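You operate a simulated robot arm through the tools that you are given. There is no shell and no other tool.

You run a simulated robot arm. Do the job below in one go: nothing can be reset, and whatever is moved stays where it is left.

TASK
Put things in order on the top of the steel table. At the end: the green cell from the top of the steel table stands on top of the white test piece; the red gauge block (marked "NO GO") stands where the white air muffler stood; the black pad stands on top of the beige medium wooden block; the white air muffler stands where the black pad stood; whatever was shut is shut again. Leave all else as you found it, and nothing knocked over.

Only the result counts: the job must be done as asked and must still hold three seconds after the hand-in. Knocking over, shifting, dropping, spilling or breaking anything else fails it.

THE ROBOT
A 7-joint arm with a two-finger parallel gripper, fixed in place. Base frame: the origin is at the foot of the arm, x ahead of it, y to its left, z up; the work surface is at about z = 0. Lengths are in m, angles in rad, forces in N, time in s.
With the tool pointing down near the work surface it reaches from about 0.22 to 0.58 m from the base axis. Its first joint turns from -1.152 to 1.152 rad. Payload 2.5 kg.
Tool frame: the origin (TCP) lies between the finger pads and is the grasp point; the fingertips stand 0.023 m ahead of it; z points along the fingers, y is the line along which they close. Largest opening 0.094 m; finger width 0.038, thickness 0.01; the body of the gripper, 0.054 by 0.096 m, starts 0.039 m behind the TCP.
Orientation is that of the tool frame in the base frame, as a unit quaternion [w, x, y, z]. With the fingers straight down and closing along the base's y, the tool's x points along the base's -x, its y along +y and its z along -z.

THE INTERFACE
- The arm moves only by the tool arm_command. Its argument "targets" is text: rows parted by semicolons, each of 7 numbers parted by spaces: the closure in counts, from 0 (fully open) to 255 (shut), then the shift along the base's x, y, z in m, then the turn, a rotation vector about the base's x, y, z in rad. In form: fingers x y z ax ay az; .... A call has 1 to 20 rows; each row is the pose to reach, as a shift and turn from the pose commanded when the call began. Rows are played at 5 a second. More than 0.05 m and 0.15 rad between two rows, or a gripper value outside its range, and nothing of the call is played. Where a pose cannot be reached the arm comes as near as it can. A force on the tool above 40 N (or 10 N above the force at the start of the call, whichever is more), or a blocked arm, ends the call early, and 0.2 s more pass. The fingers move at their own pace (about 0.108 m/s each) and stop on an object; they squeeze with about 35 N. The grip force told is the motor's: it shows also when the fingers shut on nothing. Time passes only in rows, and 0.2 s behind the last, so rows that repeat a pose let the fingers close. It gives the time, the measured TCP pose, the force on the tool (base axes), the opening and the grip force at its end, in the units of the frame above (readings bear some noise), with the torque about the TCP (base axes, N m) and any sound that the robot's microphone picked up, and new pictures: "pictures" is both (left out), scene, wrist or none.
- Cameras (640 x 400 px; columns grow to the right, rows downward): "scene" is fixed at [0.1284, -0.4295, 0.5213]; the picture's right is [0.64, -0.77, 0.00], its down [-0.58, -0.48, -0.66] and it looks along [0.51, 0.42, -0.75] (base axes); focal length 214 px, centre (320, 200). "wrist" rides on the gripper at [0.086, 0.016, -0.074] in the tool frame; the picture's right is [-0.18, 0.98, 0.00], its down [-0.58, -0.11, -0.81] and it looks along [-0.79, -0.15, 0.59] (tool axes); focal length 243 px, centre (320, 200).
- point_at(camera, pixels): for up to 12 pixels [column, row] of the newest picture of that camera ("zoom" is the newest enlarged one), the place [x, y, z] in the base frame of the surface seen there, good to about 0.002 m. The clock stands still meanwhile.
- zoom(camera, box): a new picture of the part [left, top, right, bottom] of that camera's present view, enlarged. The clock stands still meanwhile.
- job_done(): hands the job in; it is judged then, once.

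Open the gripper and draw the arm clear of the work before you hand the job in, unless the task says otherwise.

The tools are called after ">>>" as a command line: name --argument value ..., lists and objects as JSON in quotes. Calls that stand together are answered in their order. arm_command: Moves the arm, as the interface text tells. Its arguments: {"type":"object","properties":{"targets":{"type":"string"},"pictures":{"type":"string","enum":["both","scene","wrist","none"]}},"required":["targets"]} The other tools are called the same way: point_at (camera, pixels) gives the place of the surface under pixels of a picture; zoom (camera, box) takes an enlarged picture of a part of a camera's view; job_done () hands the job in.

At the start:

```text
time: 0.0
position: [0.3914, 0.1638, 0.3051]
tool_rot: [0.001, 0.0, 1.0, 0.0]
wrist_force: [-0.4, 0.3, -0.2]
wrist_torque: [-0.04, 0.0, 0.0]
width: 0.0939
grip_force: 0.1
```

scene: 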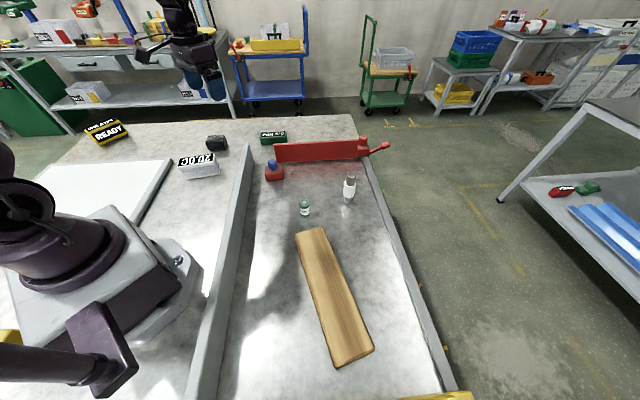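
wrist: 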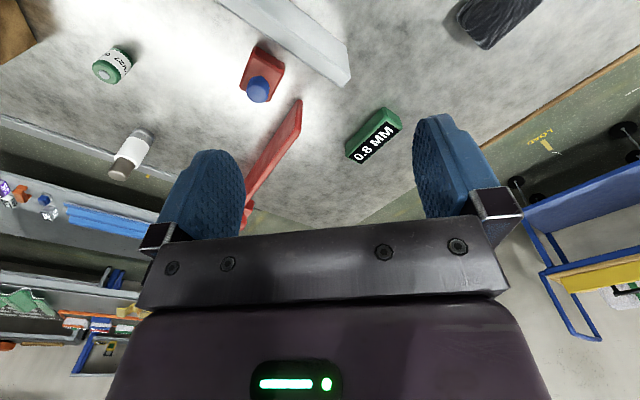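

The scene shows the steel table with several objects: a green cell near (304,208), a white cylinder near (349,190), a red gate/barrier at (320,150), blocks near (215,143), (198,165), (105,132). I zoom in to identify them.

>>> zoom --camera "scene" --box '[240, 110, 400, 230]'

>>> zoom --camera "scene" --box '[60, 100, 240, 210]'

>>> zoom --camera "scene" --box '[160, 200, 480, 400]'

>>> zoom --camera "wrist" --box '[0, 0, 640, 240]'

```text
3.33 times, centred on (320, 170) of scene
```

zoom: 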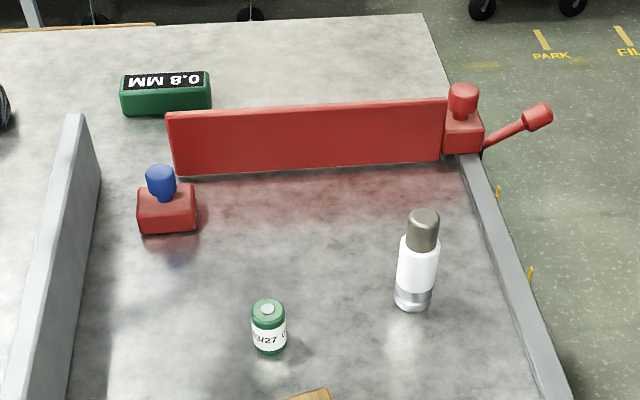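

```text
3.56 times, centred on (150, 155) of scene
```

zoom: 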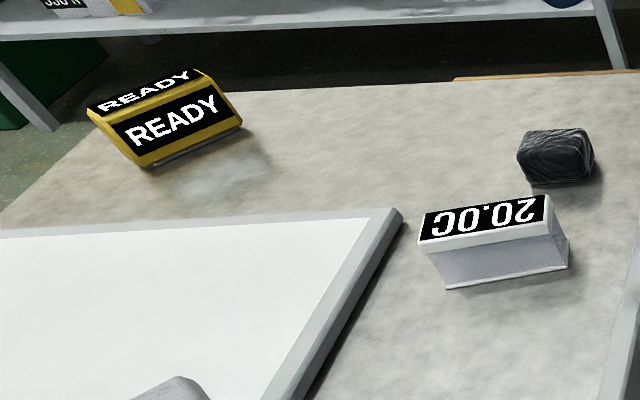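

```text
2.00 times, centred on (320, 300) of scene
```

zoom: 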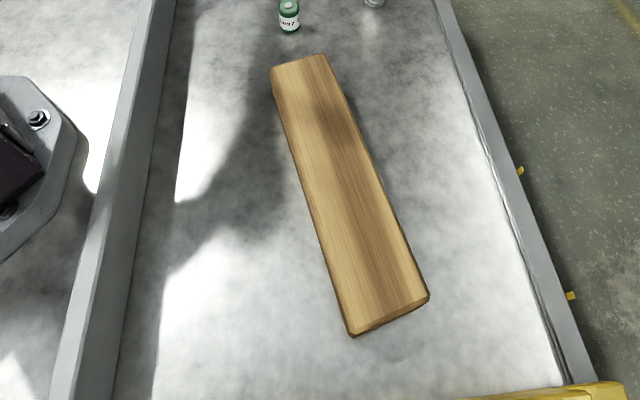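

```text
1.00 times, centred on (320, 120) of wrist (not enlarged: the box is as wide or as high as the picture)
```

zoom: 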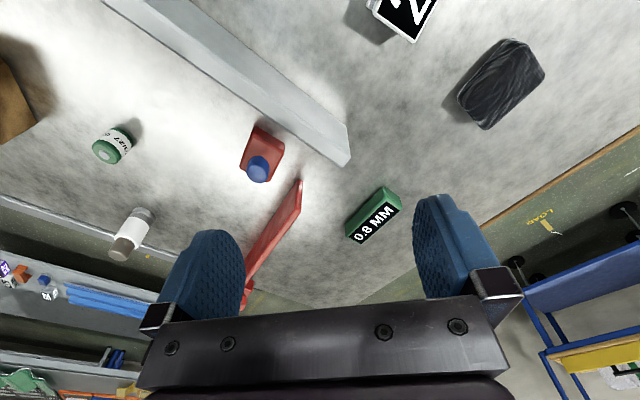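

I get coordinates of the main objects: green cell (304,208), white cylinder (349,190), red/blue piece (274,170), gate (320,150), green block (272,137), black pad (216,142), white "20.0C" block (198,165), wooden plank (333,295), yellow sign (105,132), tray (80,190).

>>> point_at --camera "scene" --pixels '[[304, 208], [349, 190], [349, 178], [274, 174], [272, 165], [320, 152], [272, 137], [216, 141], [200, 172], [333, 295], [105, 132], [80, 190]]'

>>> point_at --camera "scene" --pixels '[[276, 146], [368, 155], [364, 140], [388, 145], [247, 148], [215, 385], [445, 395], [420, 300], [260, 300], [350, 120], [150, 125], [10, 345]]'

>>> zoom --camera "scene" --box '[520, 150, 640, 270]'

>>> zoom --camera "scene" --box '[0, 130, 240, 400]'

```text
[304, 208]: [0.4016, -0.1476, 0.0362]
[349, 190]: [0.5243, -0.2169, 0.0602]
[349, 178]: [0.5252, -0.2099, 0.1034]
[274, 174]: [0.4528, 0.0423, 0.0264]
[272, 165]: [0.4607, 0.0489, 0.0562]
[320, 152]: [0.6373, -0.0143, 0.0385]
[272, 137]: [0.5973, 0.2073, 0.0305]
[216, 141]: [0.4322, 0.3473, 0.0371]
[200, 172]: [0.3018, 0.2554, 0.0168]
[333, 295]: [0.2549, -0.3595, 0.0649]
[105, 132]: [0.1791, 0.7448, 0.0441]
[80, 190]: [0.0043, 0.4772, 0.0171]
```

```text
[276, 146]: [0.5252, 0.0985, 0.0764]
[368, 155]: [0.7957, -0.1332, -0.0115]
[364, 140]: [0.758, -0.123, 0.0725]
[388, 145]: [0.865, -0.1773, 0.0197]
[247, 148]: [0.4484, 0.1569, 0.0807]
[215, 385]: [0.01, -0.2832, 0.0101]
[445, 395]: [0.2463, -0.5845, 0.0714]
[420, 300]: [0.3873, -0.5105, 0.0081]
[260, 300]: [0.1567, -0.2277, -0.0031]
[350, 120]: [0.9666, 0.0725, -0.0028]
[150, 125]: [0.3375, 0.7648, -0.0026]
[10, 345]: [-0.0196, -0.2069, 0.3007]
```

```text
3.33 times, centred on (580, 210) of scene
```

zoom: 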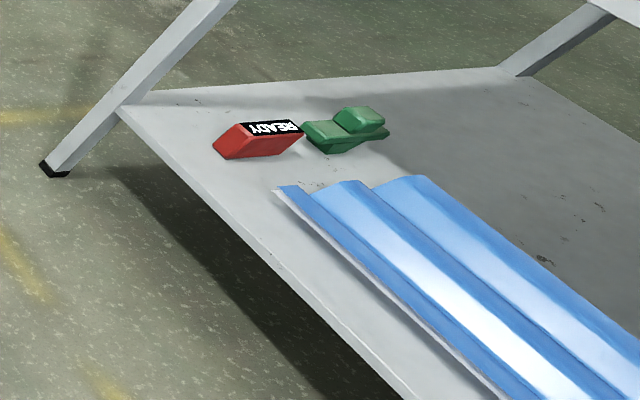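

```text
1.48 times, centred on (120, 265) of scene
```

zoom: 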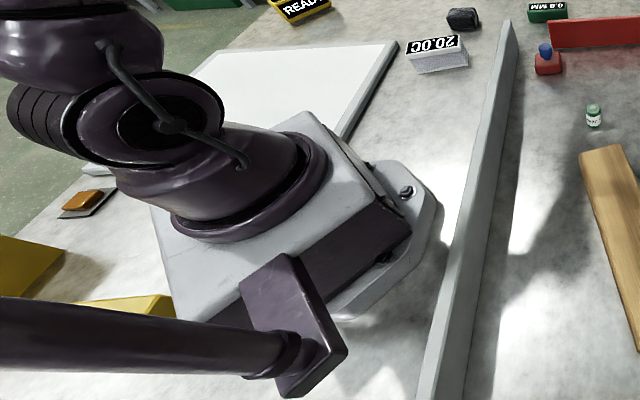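

The 20.0C block, pad, cell and muffler-like cylinder are located, but I don't yet see a "NO GO" block or a clear test piece. I raise the arm and turn the wrist camera to the left side to look around.

>>> arm_command --targets "0 -0.02 0 0.03 0 0 0.14; 0 -0.04 0 0.06 0 0 0.28; 0 -0.06 0 0.08 0 0 0.42; 0 -0.07 0 0.1 0 0 0.56; 0 -0.08 0 0.1 0 0 0.70; 0 -0.09 0 0.1 0 0 0.84; 0 -0.09 0 0.1 0 0 0.84" --pictures "both"

>>> zoom --camera "scene" --box '[170, 120, 300, 200]'

```text
time: 1.6
position: [0.3003, 0.1643, 0.4066]
tool_rot: [0.0, -0.408, 0.913, 0.0]
wrist_force: [-0.6, -0.4, -0.6]
wrist_torque: [0.01, 0.01, -0.01]
width: 0.0939
grip_force: 0.0
```

scene: 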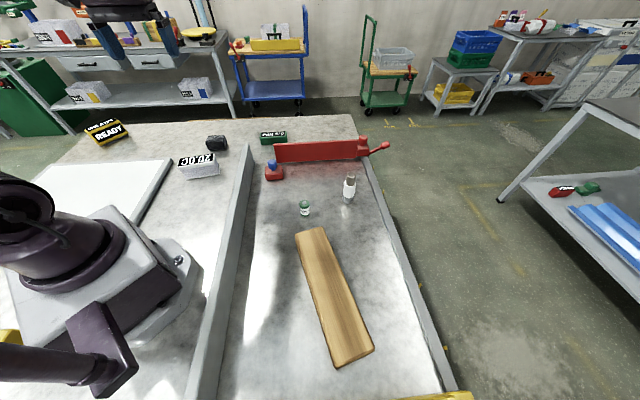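
wrist: 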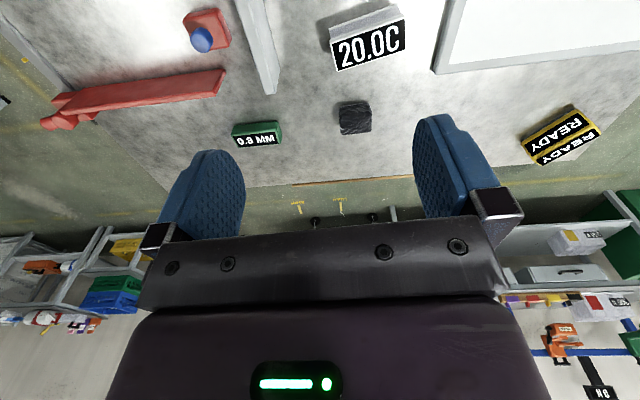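

```text
4.92 times, centred on (235, 160) of scene
```

zoom: 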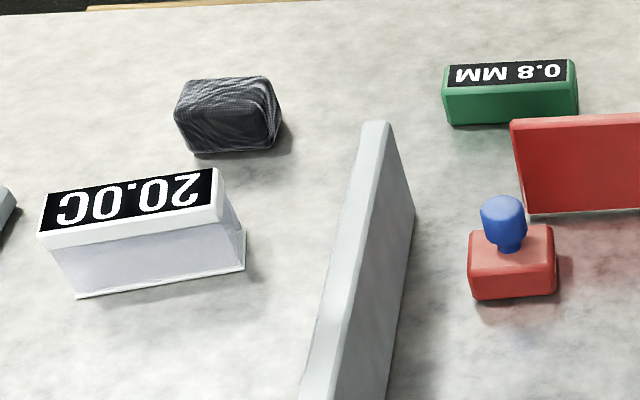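

Behind the gate nothing else is visible. I now turn further left and move toward +y to see the left part of the table, and measure the wooden plank and tray.

>>> arm_command --targets "0 -0.03 0.03 0.0 0 0 0.14; 0 -0.06 0.06 0.0 0 0 0.28; 0 -0.09 0.09 0 0 0 0.42; 0 -0.11 0.12 0 0 0 0.56; 0 -0.12 0.14 0 0 0 0.70; 0 -0.12 0.14 0 0 0 0.84; 0 -0.12 0.14 0 0 0 0.98; 0 -0.12 0.14 0 0 0 1.12; 0 -0.12 0.14 0 0 0 1.12" --pictures "both"

>>> point_at --camera "scene" --pixels '[[300, 235], [322, 230], [338, 360], [370, 348], [336, 340], [355, 358], [310, 225], [295, 240]]'

```text
time: 3.6
position: [0.1817, 0.3028, 0.4062]
tool_rot: [0.0, 0.831, -0.556, 0.0]
wrist_force: [0.1, -0.4, 0.2]
wrist_torque: [0.01, -0.01, -0.01]
width: 0.0941
grip_force: 0.0
```

scene: 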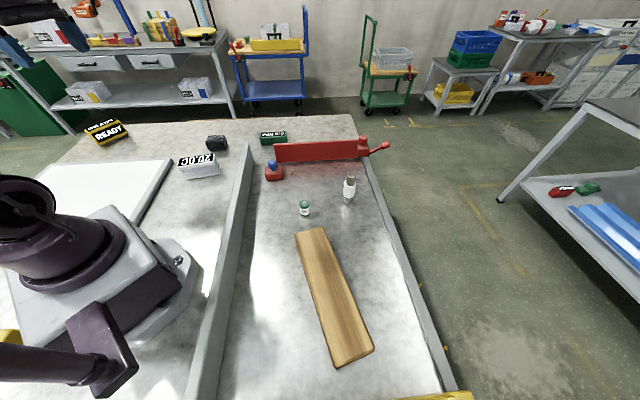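
wrist: 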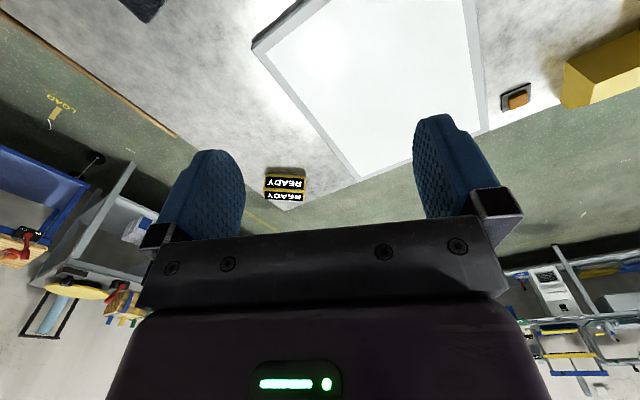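

```text
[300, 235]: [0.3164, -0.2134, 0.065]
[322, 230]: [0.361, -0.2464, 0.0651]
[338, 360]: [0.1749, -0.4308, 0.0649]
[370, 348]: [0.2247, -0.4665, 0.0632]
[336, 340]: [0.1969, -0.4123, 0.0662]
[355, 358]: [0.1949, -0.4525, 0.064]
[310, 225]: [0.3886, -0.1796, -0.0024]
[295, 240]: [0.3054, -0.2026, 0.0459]
```

The left side has only a tray, a yellow "READY" sign, a yellow bin and an orange item. Now I swing over to the right side to look at the lane, the plank, and the near-right region.

>>> arm_command --targets "0 0.03 -0.04 0.0 0 0 -0.14; 0 0.06 -0.08 0.0 0 0 -0.28; 0 0.09 -0.12 0 0 0 -0.42; 0 0.11 -0.16 0 0 0 -0.56; 0 0.12 -0.20 0 0 0 -0.70; 0 0.13 -0.24 0 0 0 -0.84; 0 0.13 -0.28 0 0 0 -0.98; 0 0.13 -0.32 0 0 0 -1.12; 0 0.13 -0.36 0 0 0 -1.26; 0 0.13 -0.4 0 0 0 -1.4; 0 0.13 -0.42 0 0 0 -1.54; 0 0.13 -0.42 0 0 0 -1.68; 0 0.13 -0.42 0 0 0 -1.82;0 0.13 -0.42 0 0 0 -1.96; 0 0.13 -0.42 0 0 0 -1.96" --pictures "both"

```text
time: 6.8
position: [0.3109, -0.1162, 0.4055]
tool_rot: [0.0, 0.0, 1.0, 0.0]
wrist_force: [0.3, -0.6, -0.4]
wrist_torque: [0.03, 0.02, 0.01]
width: 0.0939
grip_force: 0.1
```

scene: 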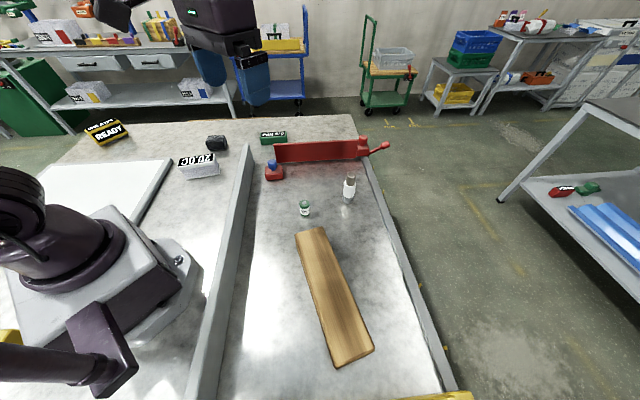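
wrist: 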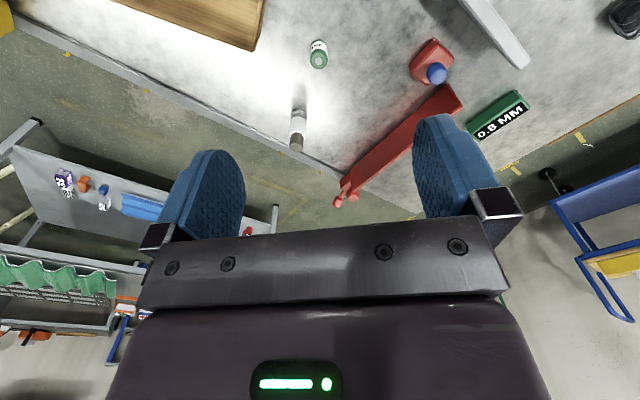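

I turn the camera further to the right to see the plank's sides and the near-right corner.

>>> arm_command --targets "0 -0.0 0.03 0.0 0 0 -0.14; 0 -0.0 0.06 0.0 0 0 -0.28; 0 -0.0 0.09 0 0 0 -0.42; 0 -0.0 0.09 0 0 0 -0.56; 0 0 0.09 0 0 0 -0.70; 0 0 0.09 0 0 0 -0.84; 0 0 0.09 0 0 0 -0.98; 0 0 0.09 0 0 0 -1.12; 0 0 0.09 0 0 0 -1.26; 0 0 0.09 0 0 0 -1.4;0 0 0.09 0 0 0 -1.4" --pictures "both"

```text
time: 9.2
position: [0.3126, -0.0282, 0.4052]
tool_rot: [0.0, 0.645, 0.765, 0.0]
wrist_force: [-0.2, -0.2, 0.2]
wrist_torque: [-0.01, -0.01, 0.0]
width: 0.094
grip_force: 0.1
```

scene: 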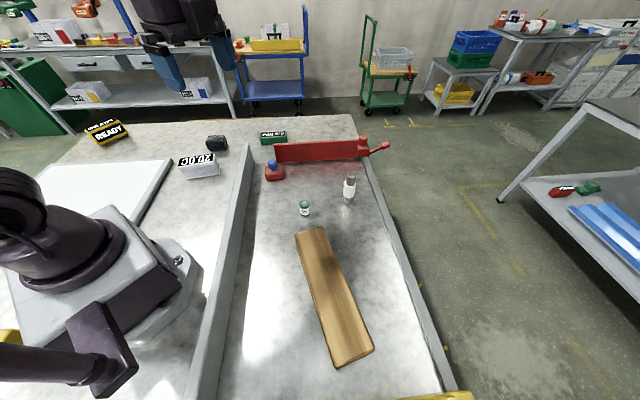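
wrist: 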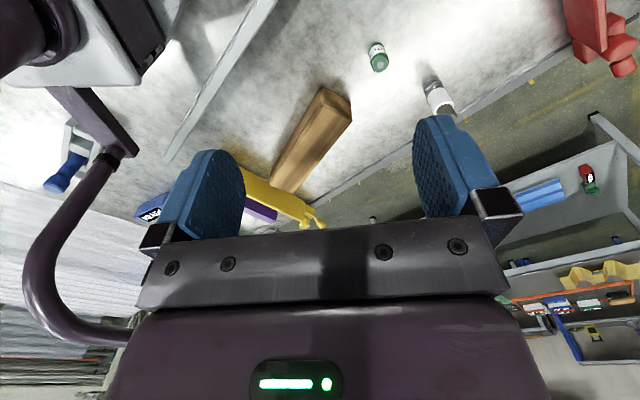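

A yellow gate with a purple part behind it appears around (270,205), and a blue labelled thing around (150,207). I zoom in there.

>>> zoom --camera "wrist" --box '[110, 60, 430, 260]'

>>> point_at --camera "wrist" --pixels '[[260, 180], [300, 212], [310, 222], [262, 211], [150, 212], [65, 175], [75, 140], [340, 115], [285, 180], [310, 160]]'

>>> zoom --camera "wrist" --box '[0, 80, 200, 260]'

```text
2.00 times, centred on (270, 160) of wrist
```

zoom: 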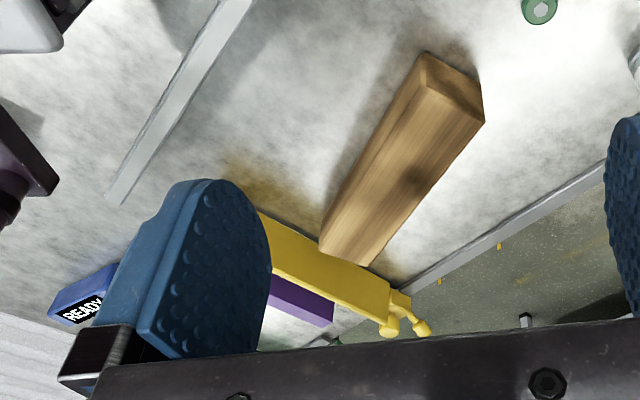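

```text
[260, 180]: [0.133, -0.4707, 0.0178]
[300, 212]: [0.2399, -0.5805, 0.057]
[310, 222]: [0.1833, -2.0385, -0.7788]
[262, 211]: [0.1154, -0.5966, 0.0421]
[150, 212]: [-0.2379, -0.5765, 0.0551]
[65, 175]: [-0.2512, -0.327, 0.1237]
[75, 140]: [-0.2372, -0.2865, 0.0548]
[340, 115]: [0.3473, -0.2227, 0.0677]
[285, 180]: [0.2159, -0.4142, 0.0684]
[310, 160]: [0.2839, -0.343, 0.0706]
```

```text
2.22 times, centred on (100, 170) of wrist
```

zoom: 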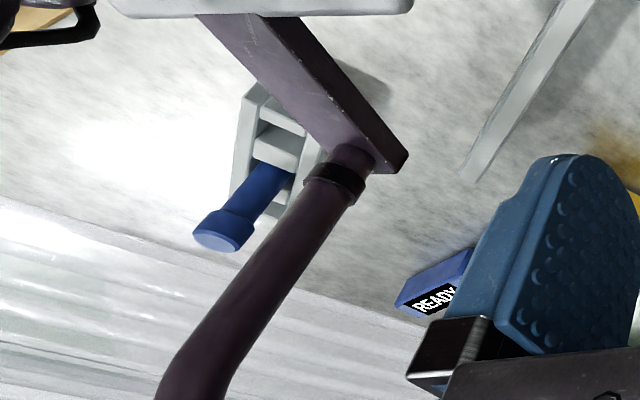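

The lane is closed by a yellow gate at its near end and a red one at its far end; a blue lever sits behind the robot at about (-0.25,-0.3). I still lack the NO GO block and the test piece, so I check details of the tray, orange item and red/blue button more closely.

>>> point_at --camera "scene" --pixels '[[168, 162], [45, 168], [140, 215], [128, 165], [55, 268], [60, 262], [150, 180], [160, 190], [120, 200], [10, 335]]'

>>> zoom --camera "scene" --box '[250, 140, 310, 190]'

>>> zoom --camera "scene" --box '[320, 160, 380, 220]'

>>> zoom --camera "scene" --box '[280, 190, 340, 230]'

```text
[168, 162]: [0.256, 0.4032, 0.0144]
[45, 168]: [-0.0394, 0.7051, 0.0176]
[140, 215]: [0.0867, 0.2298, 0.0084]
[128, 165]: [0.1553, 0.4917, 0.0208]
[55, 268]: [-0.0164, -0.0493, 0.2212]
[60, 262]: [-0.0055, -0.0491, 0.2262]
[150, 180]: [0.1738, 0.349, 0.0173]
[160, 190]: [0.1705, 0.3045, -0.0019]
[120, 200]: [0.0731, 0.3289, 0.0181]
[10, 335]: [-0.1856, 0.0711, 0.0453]
```

```text
8.00 times, centred on (280, 165) of scene
```

zoom: 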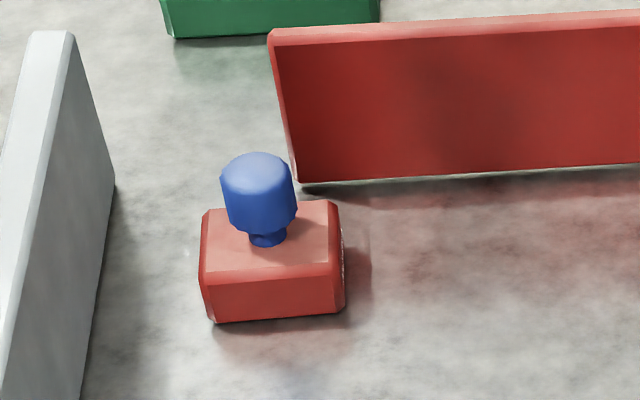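

```text
6.67 times, centred on (350, 190) of scene
```

zoom: 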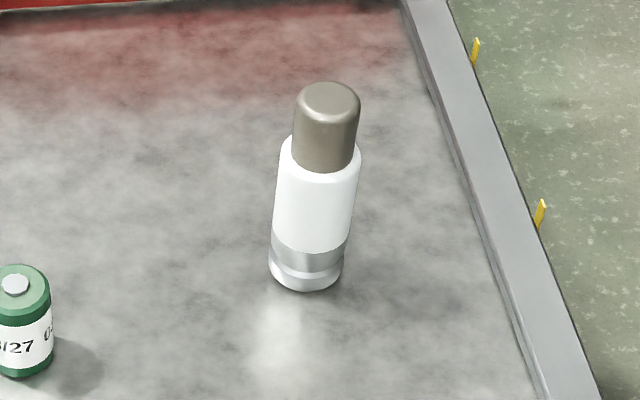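

```text
10.00 times, centred on (310, 210) of scene
```

zoom: 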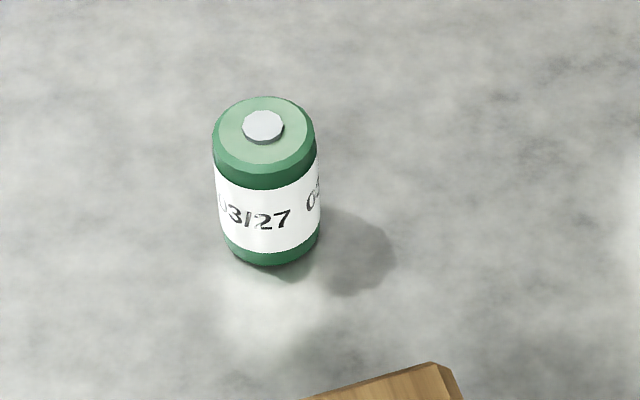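

I continue the survey: back over the 20.0C block and left area, with the camera turned to look backward-left beyond the base.

>>> arm_command --targets "0 -0.0 0.04 0.0 0 0 0.15; 0 -0.0 0.08 0.0 0 0 0.3; 0 -0.0 0.12 0 0 0 0.45; 0 -0.02 0.16 0 0 0 0.6; 0 -0.04 0.20 0 0 0 0.75; 0 -0.06 0.24 0 0 0 0.9; 0 -0.08 0.28 0 0 0 1.05; 0 -0.1 0.31 0 0 0 1.2; 0 -0.12 0.32 0 0 0 1.35; 0 -0.12 0.32 0 0 0 1.5; 0 -0.12 0.32 0 0 0 1.65; 0 -0.12 0.32 0 0 0 1.8; 0 -0.12 0.32 0 0 0 1.95; 0 -0.12 0.32 0 0 0 2.1; 0 -0.12 0.32 0 0 0 2.25; 0 -0.12 0.32 0 0 0 2.4; 0 -0.12 0.32 0 0 0 2.55; 0 -0.12 0.32 0 0 0 2.7; 0 -0.12 0.32 0 0 0 2.85; 0 -0.12 0.32 0 0 0 3.0" --pictures "both"

```text
time: 13.4
position: [0.1918, 0.2931, 0.4051]
tool_rot: [0.0, 0.718, -0.696, 0.0]
wrist_force: [0.2, 0.1, 0.4]
wrist_torque: [-0.03, -0.02, 0.0]
width: 0.0942
grip_force: 0.0
```

scene: 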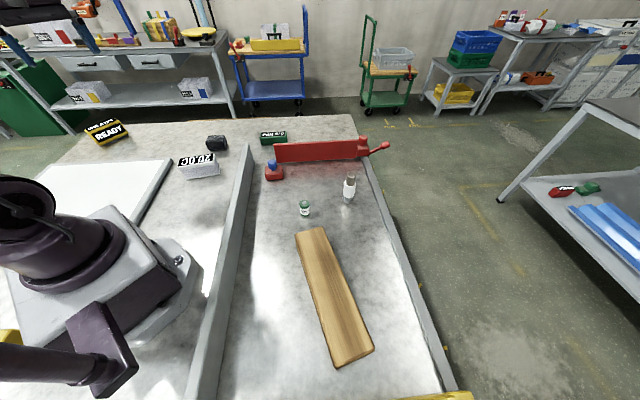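
wrist: 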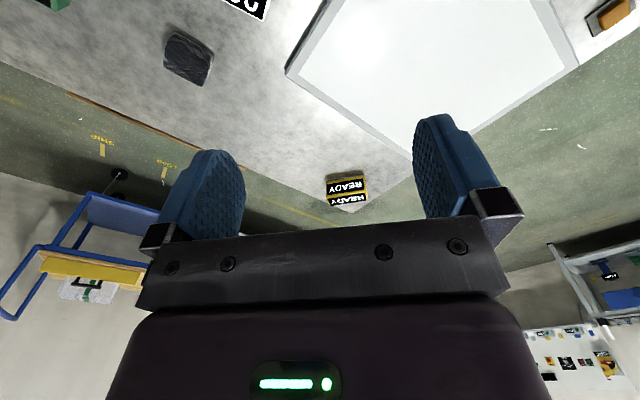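

Only sign, tray and pad so far; I rotate the camera further to see behind the base on the left.

>>> arm_command --targets "0 0 0 0.0 0 0 0.15; 0 0 0 0 0 0 0.3; 0 0 0 0 0 0 0.45; 0 0 0 0 0 0 0.6; 0 0 0 0 0 0 0.75; 0 0 0 0 0 0 0.9; 0 0 0 0 0 0 1.05; 0 0 0 0 0 0 1.2; 0 0 0 0 0 0 1.35; 0 0 0 0 0 0 1.35" --pictures "both"

```text
time: 15.6
position: [0.1922, 0.2937, 0.4062]
tool_rot: [0.0, 0.995, -0.095, 0.0]
wrist_force: [0.1, -0.4, -0.1]
wrist_torque: [-0.02, 0.01, 0.0]
width: 0.0939
grip_force: 0.1
```

scene: 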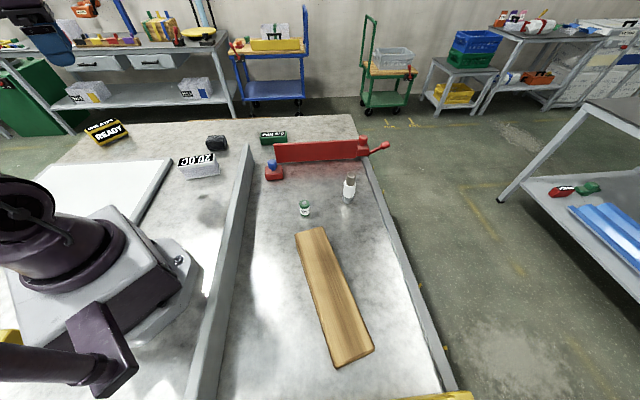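
wrist: 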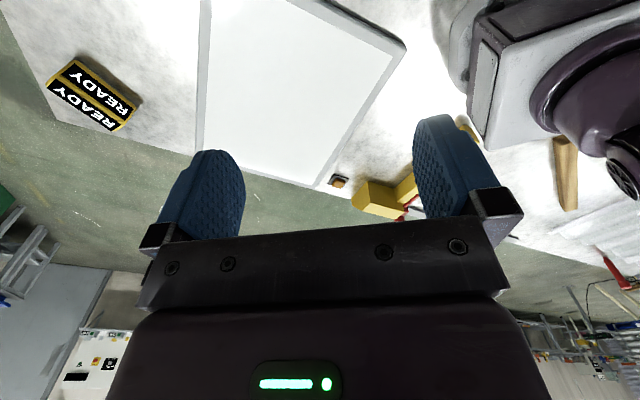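

There are more things behind the base around (380,195) and a wooden piece at (565,175). I zoom there.

>>> zoom --camera "wrist" --box '[300, 100, 460, 240]'

>>> zoom --camera "wrist" --box '[440, 80, 640, 260]'

>>> point_at --camera "wrist" --pixels '[[338, 181], [375, 190], [380, 210], [404, 190], [408, 208], [565, 150], [565, 195], [465, 128], [610, 265], [320, 60], [90, 90]]'

```text
2.86 times, centred on (380, 170) of wrist
```

zoom: 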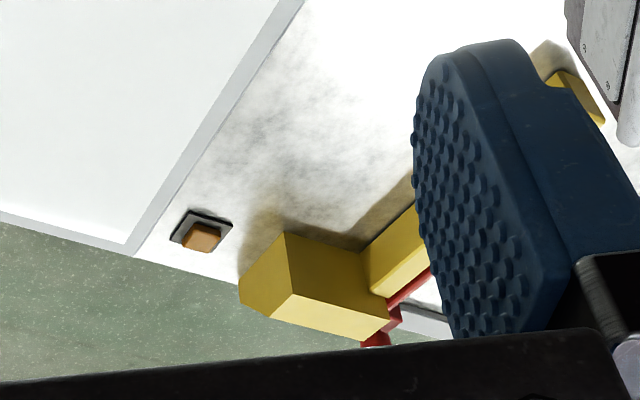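

```text
2.22 times, centred on (540, 170) of wrist
```

zoom: 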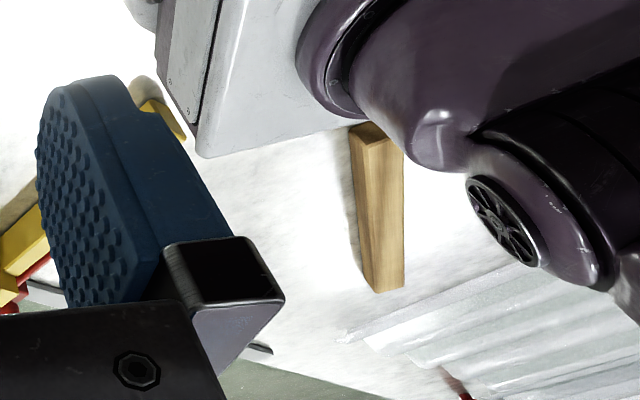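

```text
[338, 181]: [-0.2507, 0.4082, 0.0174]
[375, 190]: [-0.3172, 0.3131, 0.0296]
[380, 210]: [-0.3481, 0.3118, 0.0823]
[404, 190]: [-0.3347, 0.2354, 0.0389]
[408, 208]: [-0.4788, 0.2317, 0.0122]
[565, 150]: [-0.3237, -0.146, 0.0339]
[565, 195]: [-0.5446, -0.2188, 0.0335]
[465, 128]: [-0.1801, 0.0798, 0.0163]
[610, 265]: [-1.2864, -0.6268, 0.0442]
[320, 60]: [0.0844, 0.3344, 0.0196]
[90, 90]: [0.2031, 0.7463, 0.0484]
```

Everything behind the base looks out of reach and unrelated. The red block with the blue knob seems to have a label on its far side, so I move to view it (and the 20.0C block) from the far side.

>>> arm_command --targets "0 0.03 -0.03 0 0 0 -0.04; 0 0.06 -0.06 0 0 0 -0.08; 0 0.09 -0.09 0 0 0 -0.12; 0 0.12 -0.12 0 0 0 -0.16; 0 0.15 -0.15 -0.01 0 0 -0.2; 0 0.18 -0.18 -0.02 0 0 -0.24; 0 0.21 -0.21 -0.03 0 0 -0.28; 0 0.24 -0.24 -0.04 0 0 -0.32; 0 0.27 -0.27 -0.05 0 0 -0.36; 0 0.30 -0.30 -0.07 0 0 -0.4; 0 0.33 -0.33 -0.09 0 0 -0.41; 0 0.355 -0.35 -0.1 0 0 -0.41; 0 0.355 -0.35 -0.1 0 0 -0.41" --pictures "both"

```text
time: 18.4
position: [0.5472, -0.0554, 0.3054]
tool_rot: [0.001, 0.955, -0.295, 0.0]
wrist_force: [-0.3, 0.0, 0.6]
wrist_torque: [0.02, 0.0, 0.02]
width: 0.094
grip_force: 0.0
```

scene: 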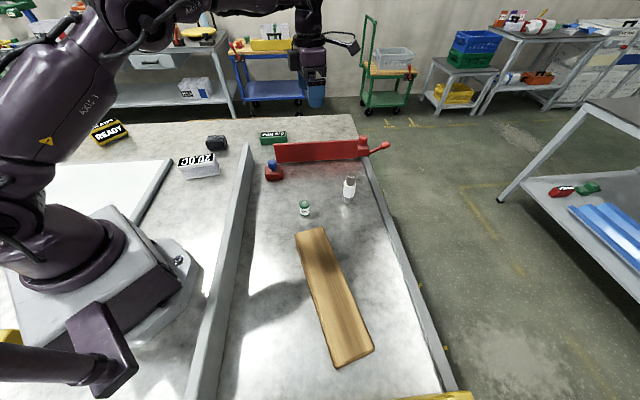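
wrist: 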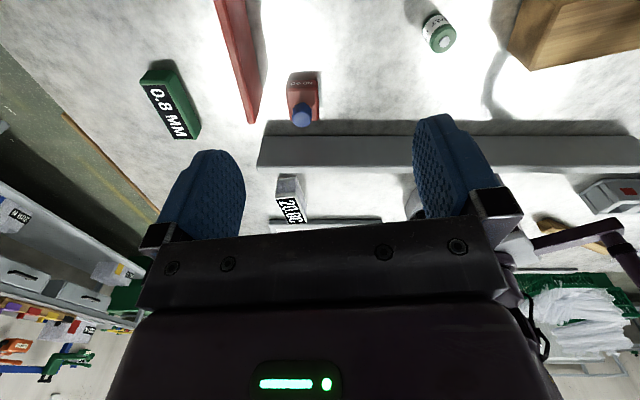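

The red block shows text on its far side at about (300,82). I zoom to read it.

>>> zoom --camera "wrist" --box '[260, 50, 350, 140]'

>>> zoom --camera "wrist" --box '[240, 130, 420, 240]'

>>> zoom --camera "wrist" --box '[540, 150, 640, 250]'

>>> point_at --camera "wrist" --pixels '[[300, 80], [302, 100], [302, 118], [290, 185], [412, 200], [610, 195], [625, 205], [440, 45], [170, 95]]'

```text
4.44 times, centred on (305, 95) of wrist
```

zoom: 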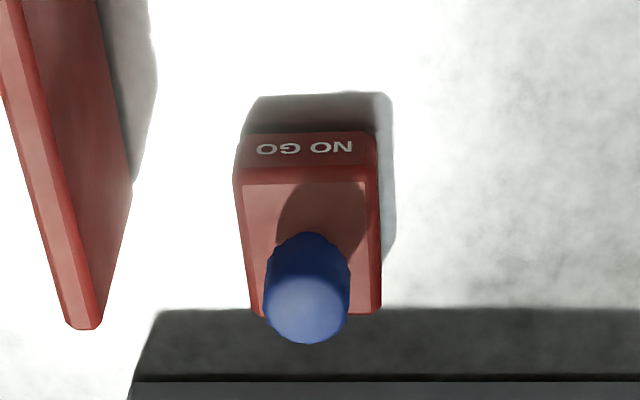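

```text
3.56 times, centred on (330, 185) of wrist
```

zoom: 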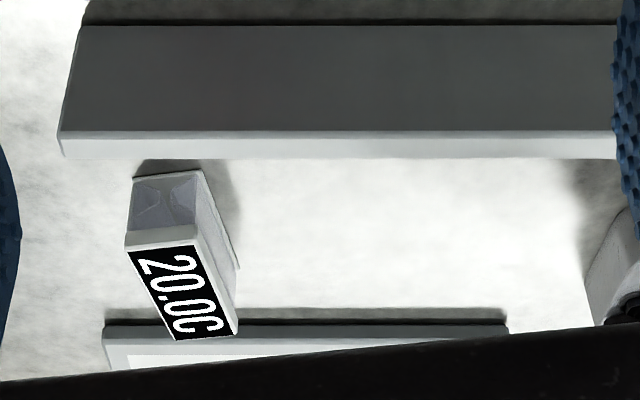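

```text
4.00 times, centred on (590, 200) of wrist
```

zoom: 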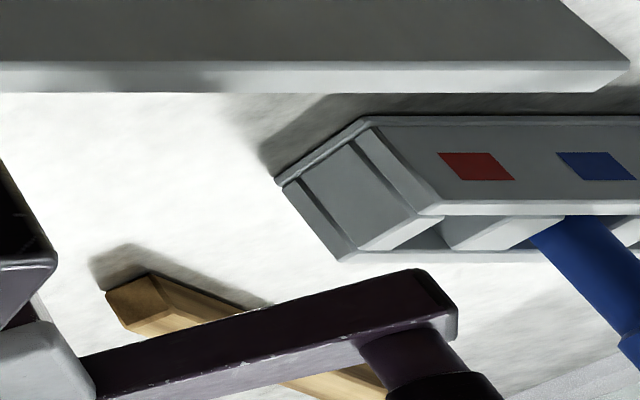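

```text
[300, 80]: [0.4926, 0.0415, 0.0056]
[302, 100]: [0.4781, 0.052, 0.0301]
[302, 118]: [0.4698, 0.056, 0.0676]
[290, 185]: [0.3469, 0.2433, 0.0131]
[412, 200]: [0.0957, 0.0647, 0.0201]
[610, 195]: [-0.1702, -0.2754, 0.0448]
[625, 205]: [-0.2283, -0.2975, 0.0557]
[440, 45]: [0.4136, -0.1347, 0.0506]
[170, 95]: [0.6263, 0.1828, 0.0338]
```

"NO GO" is confirmed on the red block with the blue knob. The "20.0C" object looks like a translucent case with a white lid, so I zoom in on it from the scene camera and probe it.

>>> zoom --camera "scene" --box '[168, 128, 232, 188]'

>>> point_at --camera "zoom" --pixels '[[320, 200], [120, 260], [320, 240], [500, 230], [150, 330], [350, 370], [520, 340], [450, 100], [320, 290], [320, 330]]'

```text
6.67 times, centred on (200, 158) of scene
```

zoom: 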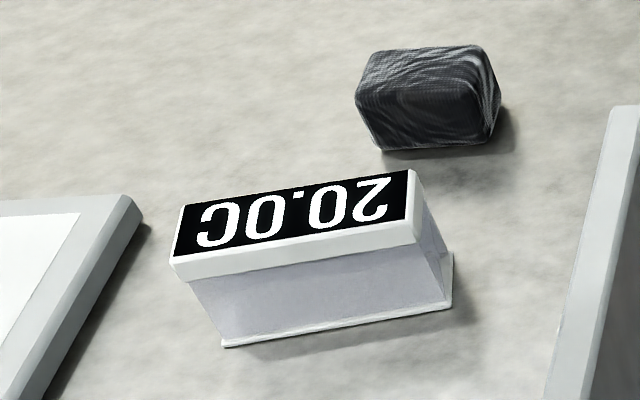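

```text
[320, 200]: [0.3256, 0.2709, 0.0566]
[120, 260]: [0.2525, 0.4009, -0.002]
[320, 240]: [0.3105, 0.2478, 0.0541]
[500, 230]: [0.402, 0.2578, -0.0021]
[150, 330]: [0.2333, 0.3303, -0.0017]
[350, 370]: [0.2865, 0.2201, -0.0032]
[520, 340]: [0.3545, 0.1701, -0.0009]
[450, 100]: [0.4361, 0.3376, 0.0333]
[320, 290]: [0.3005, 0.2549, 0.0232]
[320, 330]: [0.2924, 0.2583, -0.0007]
```

The 20.0C object is an odd case about 0.057 high; I go for a close wrist-camera look from its far side to find out whether something is inside.

>>> arm_command --targets "0 -0.01 0.04 0 0 0 0.07; 0 -0.02 0.08 -0.01 0 0 0.14; 0 -0.04 0.12 -0.02 0 0 0.21; 0 -0.06 0.16 -0.04 0 0 0.28; 0 -0.08 0.20 -0.06 0 0 0.35; 0 -0.09 0.23 -0.09 0 0 0.42; 0 -0.10 0.255 -0.12 0 0 0.44; 0 -0.10 0.255 -0.155 0 0 0.44; 0 -0.10 0.255 -0.155 0 0 0.44" --pictures "wrist"

>>> zoom --camera "wrist" --box '[200, 20, 460, 220]'

```text
time: 20.4
position: [0.4477, 0.2002, 0.1486]
tool_rot: [0.0, 0.997, -0.08, 0.0]
wrist_force: [-0.3, -0.3, 0.0]
wrist_torque: [-0.02, 0.0, 0.0]
width: 0.0941
grip_force: 0.0
```

wrist: 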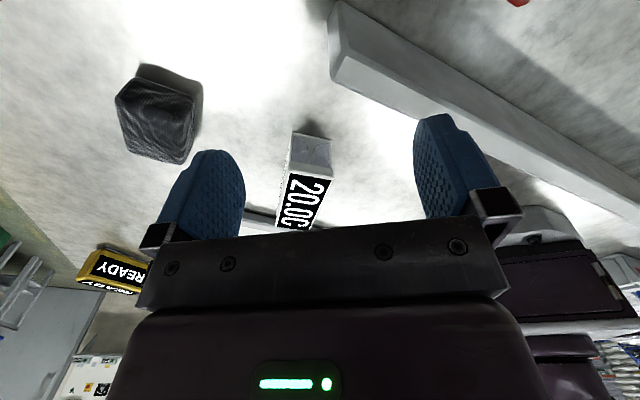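

```text
2.00 times, centred on (330, 120) of wrist
```

zoom: 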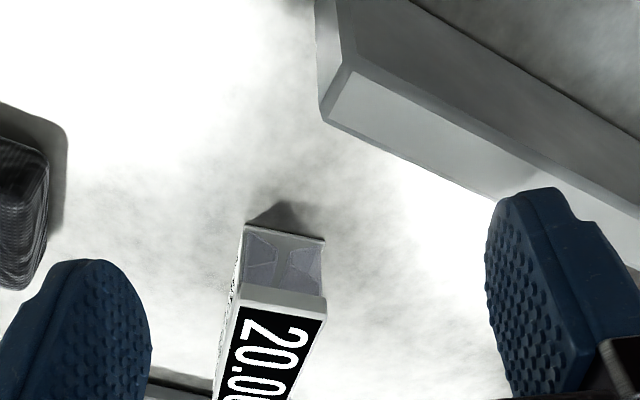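

I zoom further on the 20.0C case; its other side also shows something at about (240,270) in the zoom.

>>> zoom --camera "wrist" --box '[270, 120, 350, 230]'

>>> arm_command --targets "0 0.0 0.04 0.03 0 0 0.07; 0 -0.01 0.08 0.06 0 0 0.14; 0 -0.02 0.12 0.08 0 0 0.21; 0 -0.04 0.16 0.1 0 0 0.28; 0 -0.06 0.2 0.1 0 0 0.4; 0 -0.08 0.22 0.1 0 0 0.52; 0 -0.1 0.22 0.09 0 0 0.64; 0 -0.12 0.22 0.08 0 0 0.76; 0 -0.12 0.22 0.08 0 0 0.76" --pictures "wrist"

```text
3.64 times, centred on (310, 175) of wrist
```

zoom: 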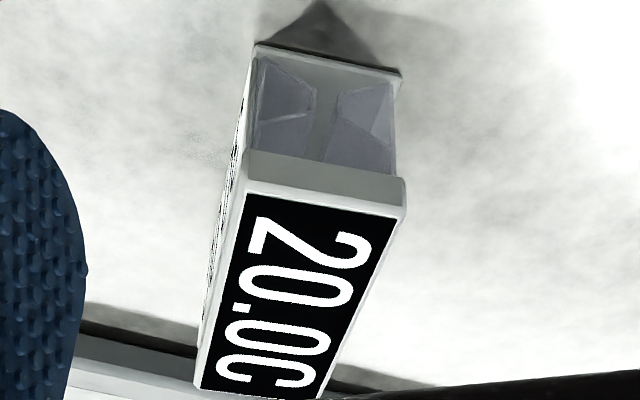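

```text
refused: row 2 steps farther than a row can; nothing moved
```

The step was slightly too long; I redo the move with smaller steps to view the case from its +y side.

>>> arm_command --targets "0 0.0 0.03 0.03 0 0 0.07; 0 0 0.06 0.06 0 0 0.14; 0 -0.0 0.1 0.08 0 0 0.21; 0 -0.02 0.14 0.1 0 0 0.28; 0 -0.04 0.18 0.1 0 0 0.4; 0 -0.06 0.2 0.1 0 0 0.52; 0 -0.09 0.2 0.09 0 0 0.64; 0 -0.12 0.2 0.08 0 0 0.76; 0 -0.12 0.2 0.08 0 0 0.88; 0 -0.12 0.2 0.08 0 0 0.88" --pictures "wrist"

>>> zoom --camera "wrist" --box '[200, 20, 460, 220]'

```text
time: 22.6
position: [0.3267, 0.399, 0.2301]
tool_rot: [-0.001, 0.936, 0.352, 0.0]
wrist_force: [-0.3, 0.1, -0.5]
wrist_torque: [0.01, -0.04, 0.05]
width: 0.0941
grip_force: 0.1
```

wrist: 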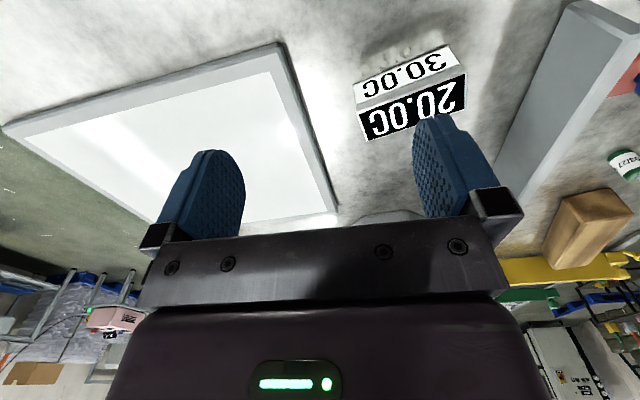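

```text
2.00 times, centred on (330, 120) of wrist
```

zoom: 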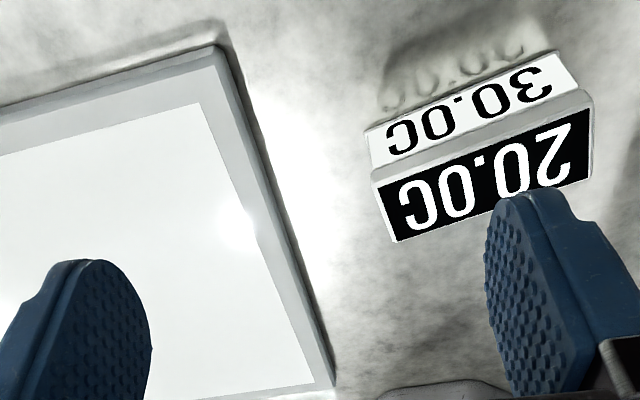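

The box is a display unit showing 20.0C on top and 30.0C on the front. I still need the white test piece; I zoom on the overexposed white surroundings and then take a high view toward the base.

>>> zoom --camera "wrist" --box '[0, 0, 340, 230]'

>>> arm_command --targets "0 0.0 -0.03 0.03 0 0 0; 0 0 -0.06 0.06 0 0 -0.1; 0 0 -0.09 0.09 0 0 -0.2; 0 0 -0.12 0.12 0 0 -0.3; 0 0 -0.15 0.15 0 0 -0.4; 0 0 -0.18 0.18 0 0 -0.5; 0 0 -0.21 0.2 0 0 -0.55; 0 0 -0.24 0.2 0 0 -0.6;0 0 -0.24 0.2 0 0 -0.6" --pictures "both"

```text
1.74 times, centred on (170, 115) of wrist
```

zoom: 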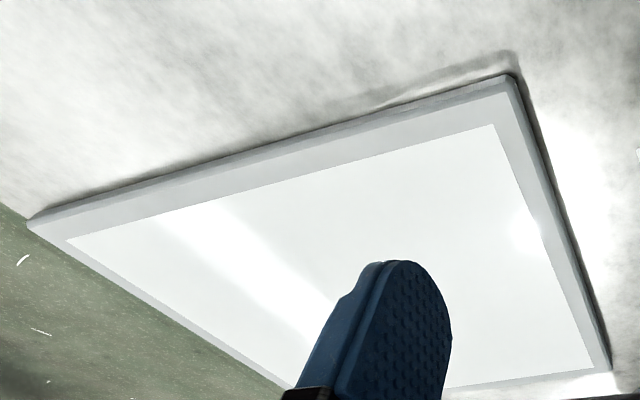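

```text
time: 24.6
position: [0.3276, 0.1575, 0.4283]
tool_rot: [0.0, 0.998, 0.058, 0.0]
wrist_force: [0.3, -0.3, -0.2]
wrist_torque: [-0.01, 0.01, 0.02]
width: 0.0941
grip_force: 0.1
```

scene: 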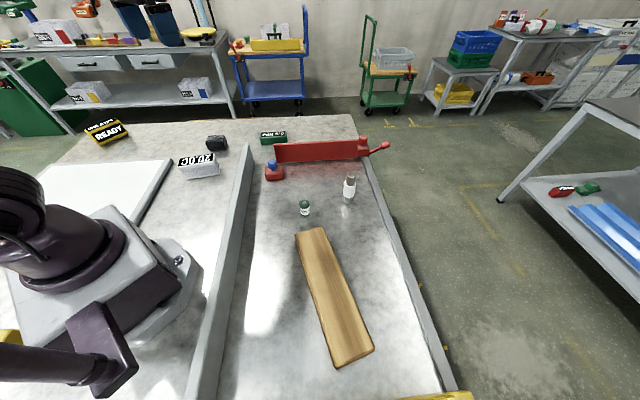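
wrist: 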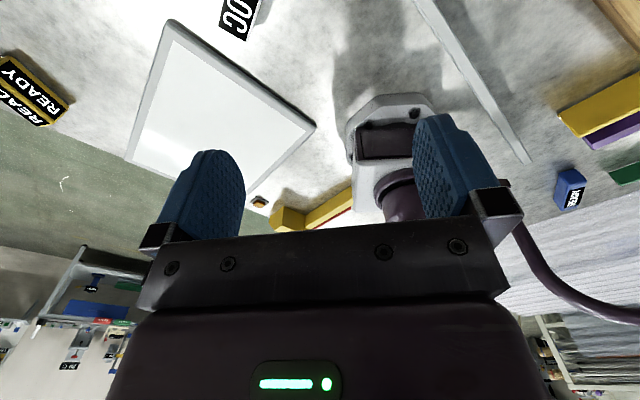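

Nothing new near the base. I scan the scene picture at higher magnification, including the lane's right rail, the near end, and the surroundings, for a white item blending with the bright table.

>>> zoom --camera "scene" --box '[160, 180, 320, 300]'

>>> zoom --camera "scene" --box '[340, 160, 460, 280]'

>>> zoom --camera "scene" --box '[180, 280, 480, 400]'

>>> zoom --camera "wrist" --box '[240, 60, 560, 220]'

```text
3.33 times, centred on (240, 240) of scene
```

zoom: 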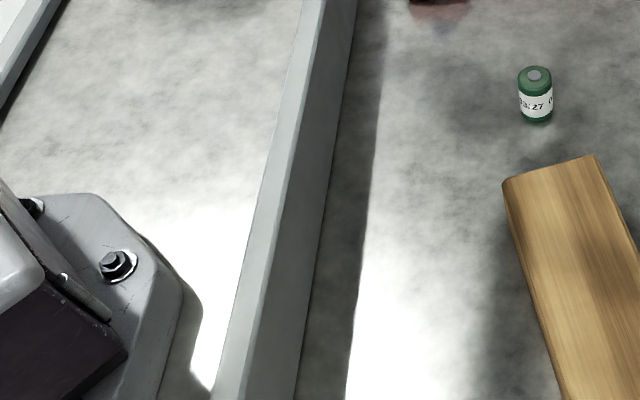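

```text
3.33 times, centred on (400, 220) of scene
```

zoom: 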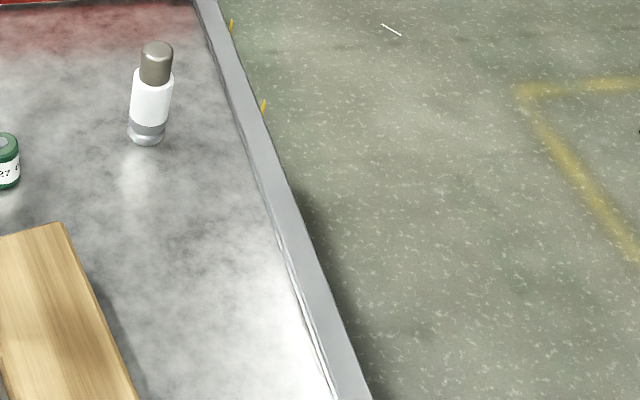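

```text
2.13 times, centred on (330, 340) of scene
```

zoom: 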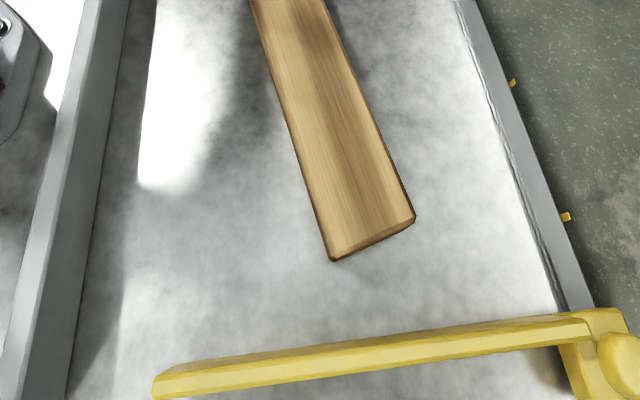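

```text
2.00 times, centred on (400, 140) of wrist
```

zoom: 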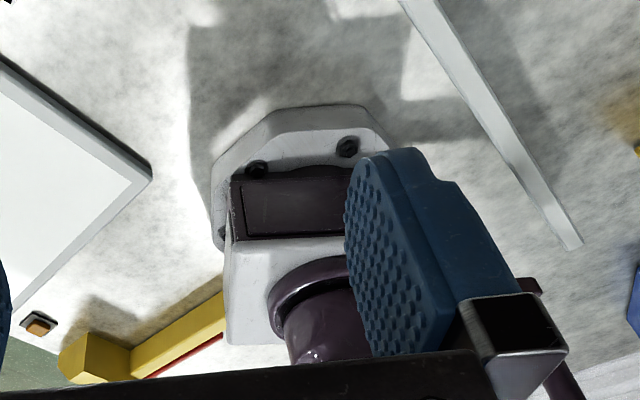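

I unwind the wrist and move toward the lane for close views of the white cylinder and the plank.

>>> arm_command --targets "0 0 -0.01 0 0 0 -0.15; 0 0 -0.02 0 0 0 -0.3; 0 0 -0.03 0 0 0 -0.45; 0 0 -0.04 0 0 0 -0.6; 0 0 -0.05 0 0 0 -0.75; 0 0 -0.07 0 0 0 -0.9; 0 0 -0.09 0 0 0 -1.05; 0 0 -0.11 0 0 0 -1.2; 0 0 -0.13 0 0 0 -1.35; 0 0 -0.15 -0.0 0 0 -1.5; 0 0 -0.17 -0.02 0 0 -1.65; 0 0 -0.19 -0.04 0 0 -1.8; 0 0 -0.21 -0.06 0 0 -1.95; 0 0 -0.22 -0.08 0 0 -2.1; 0 0 -0.23 -0.1 0 0 -2.25; 0 0 -0.24 -0.12 0 0 -2.4; 0 0 -0.24 -0.14 0 0 -2.55; 0 0 -0.24 -0.16 0 0 -2.7; 0 0 -0.24 -0.18 0 0 -2.85; 0 0 -0.24 -0.2 0 0 -3.0" --pictures "none"

>>> arm_command --targets "0 0 -0.01 0 0 0 -0.15; 0 0 -0.02 0 0 0 -0.3; 0 0 -0.03 0 0 0 -0.45; 0 0 -0.04 0 0 0 -0.55; 0 0 -0.04 0 0 0 -0.55" --pictures "both"

```text
time: 28.8
position: [0.3281, -0.0823, 0.2299]
tool_rot: [0.0, -0.128, 0.992, -0.001]
wrist_force: [-0.1, 0.0, -0.8]
wrist_torque: [0.02, -0.03, 0.0]
width: 0.0937
grip_force: 0.0
```

```text
time: 30.0
position: [0.3278, -0.1199, 0.2306]
tool_rot: [0.001, 0.145, 0.989, 0.001]
wrist_force: [-0.5, 0.0, -0.6]
wrist_torque: [0.01, -0.02, 0.0]
width: 0.094
grip_force: 0.1
```

scene: 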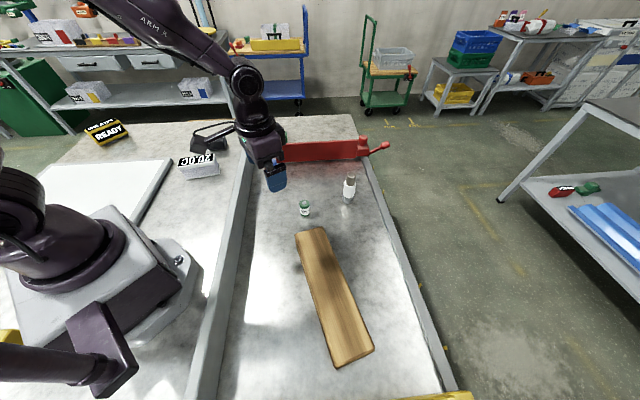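
wrist: 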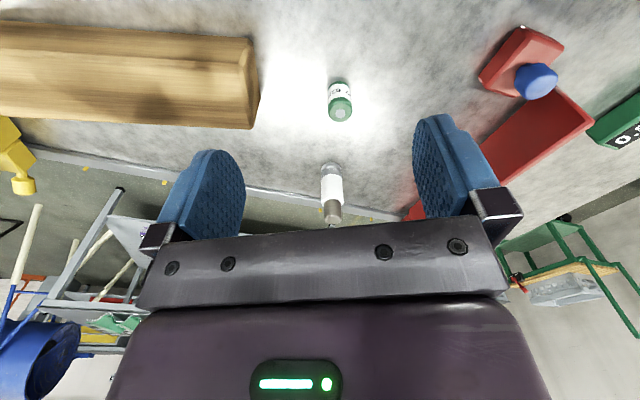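

>>> zoom --camera "wrist" --box '[270, 60, 400, 230]'

>>> zoom --camera "wrist" --box '[0, 0, 280, 180]'

>>> zoom --camera "wrist" --box '[460, 10, 640, 150]'

```text
2.35 times, centred on (335, 145) of wrist
```

zoom: 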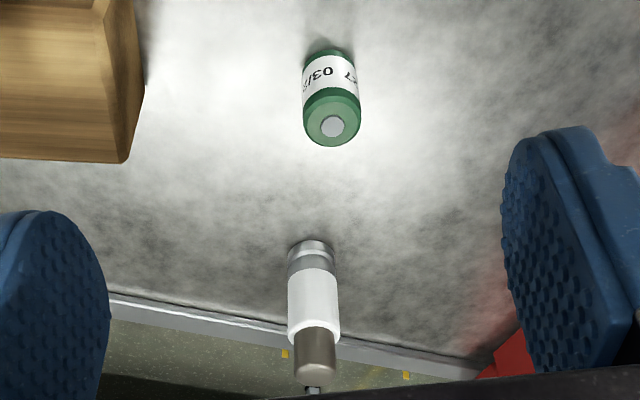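

```text
2.22 times, centred on (140, 90) of wrist
```

zoom: 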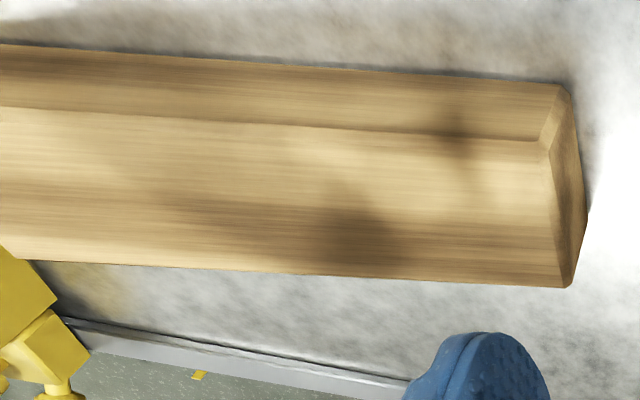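

```text
2.86 times, centred on (550, 80) of wrist
```

zoom: 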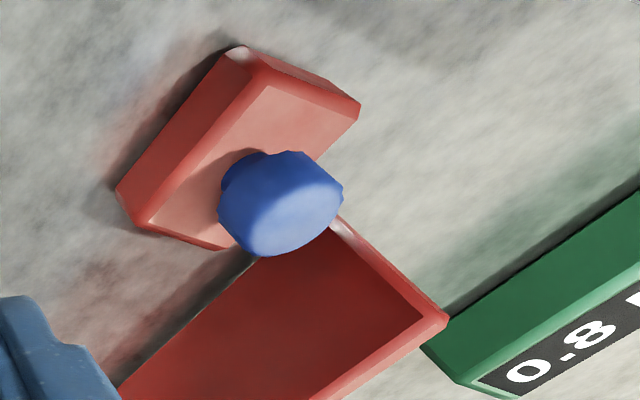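

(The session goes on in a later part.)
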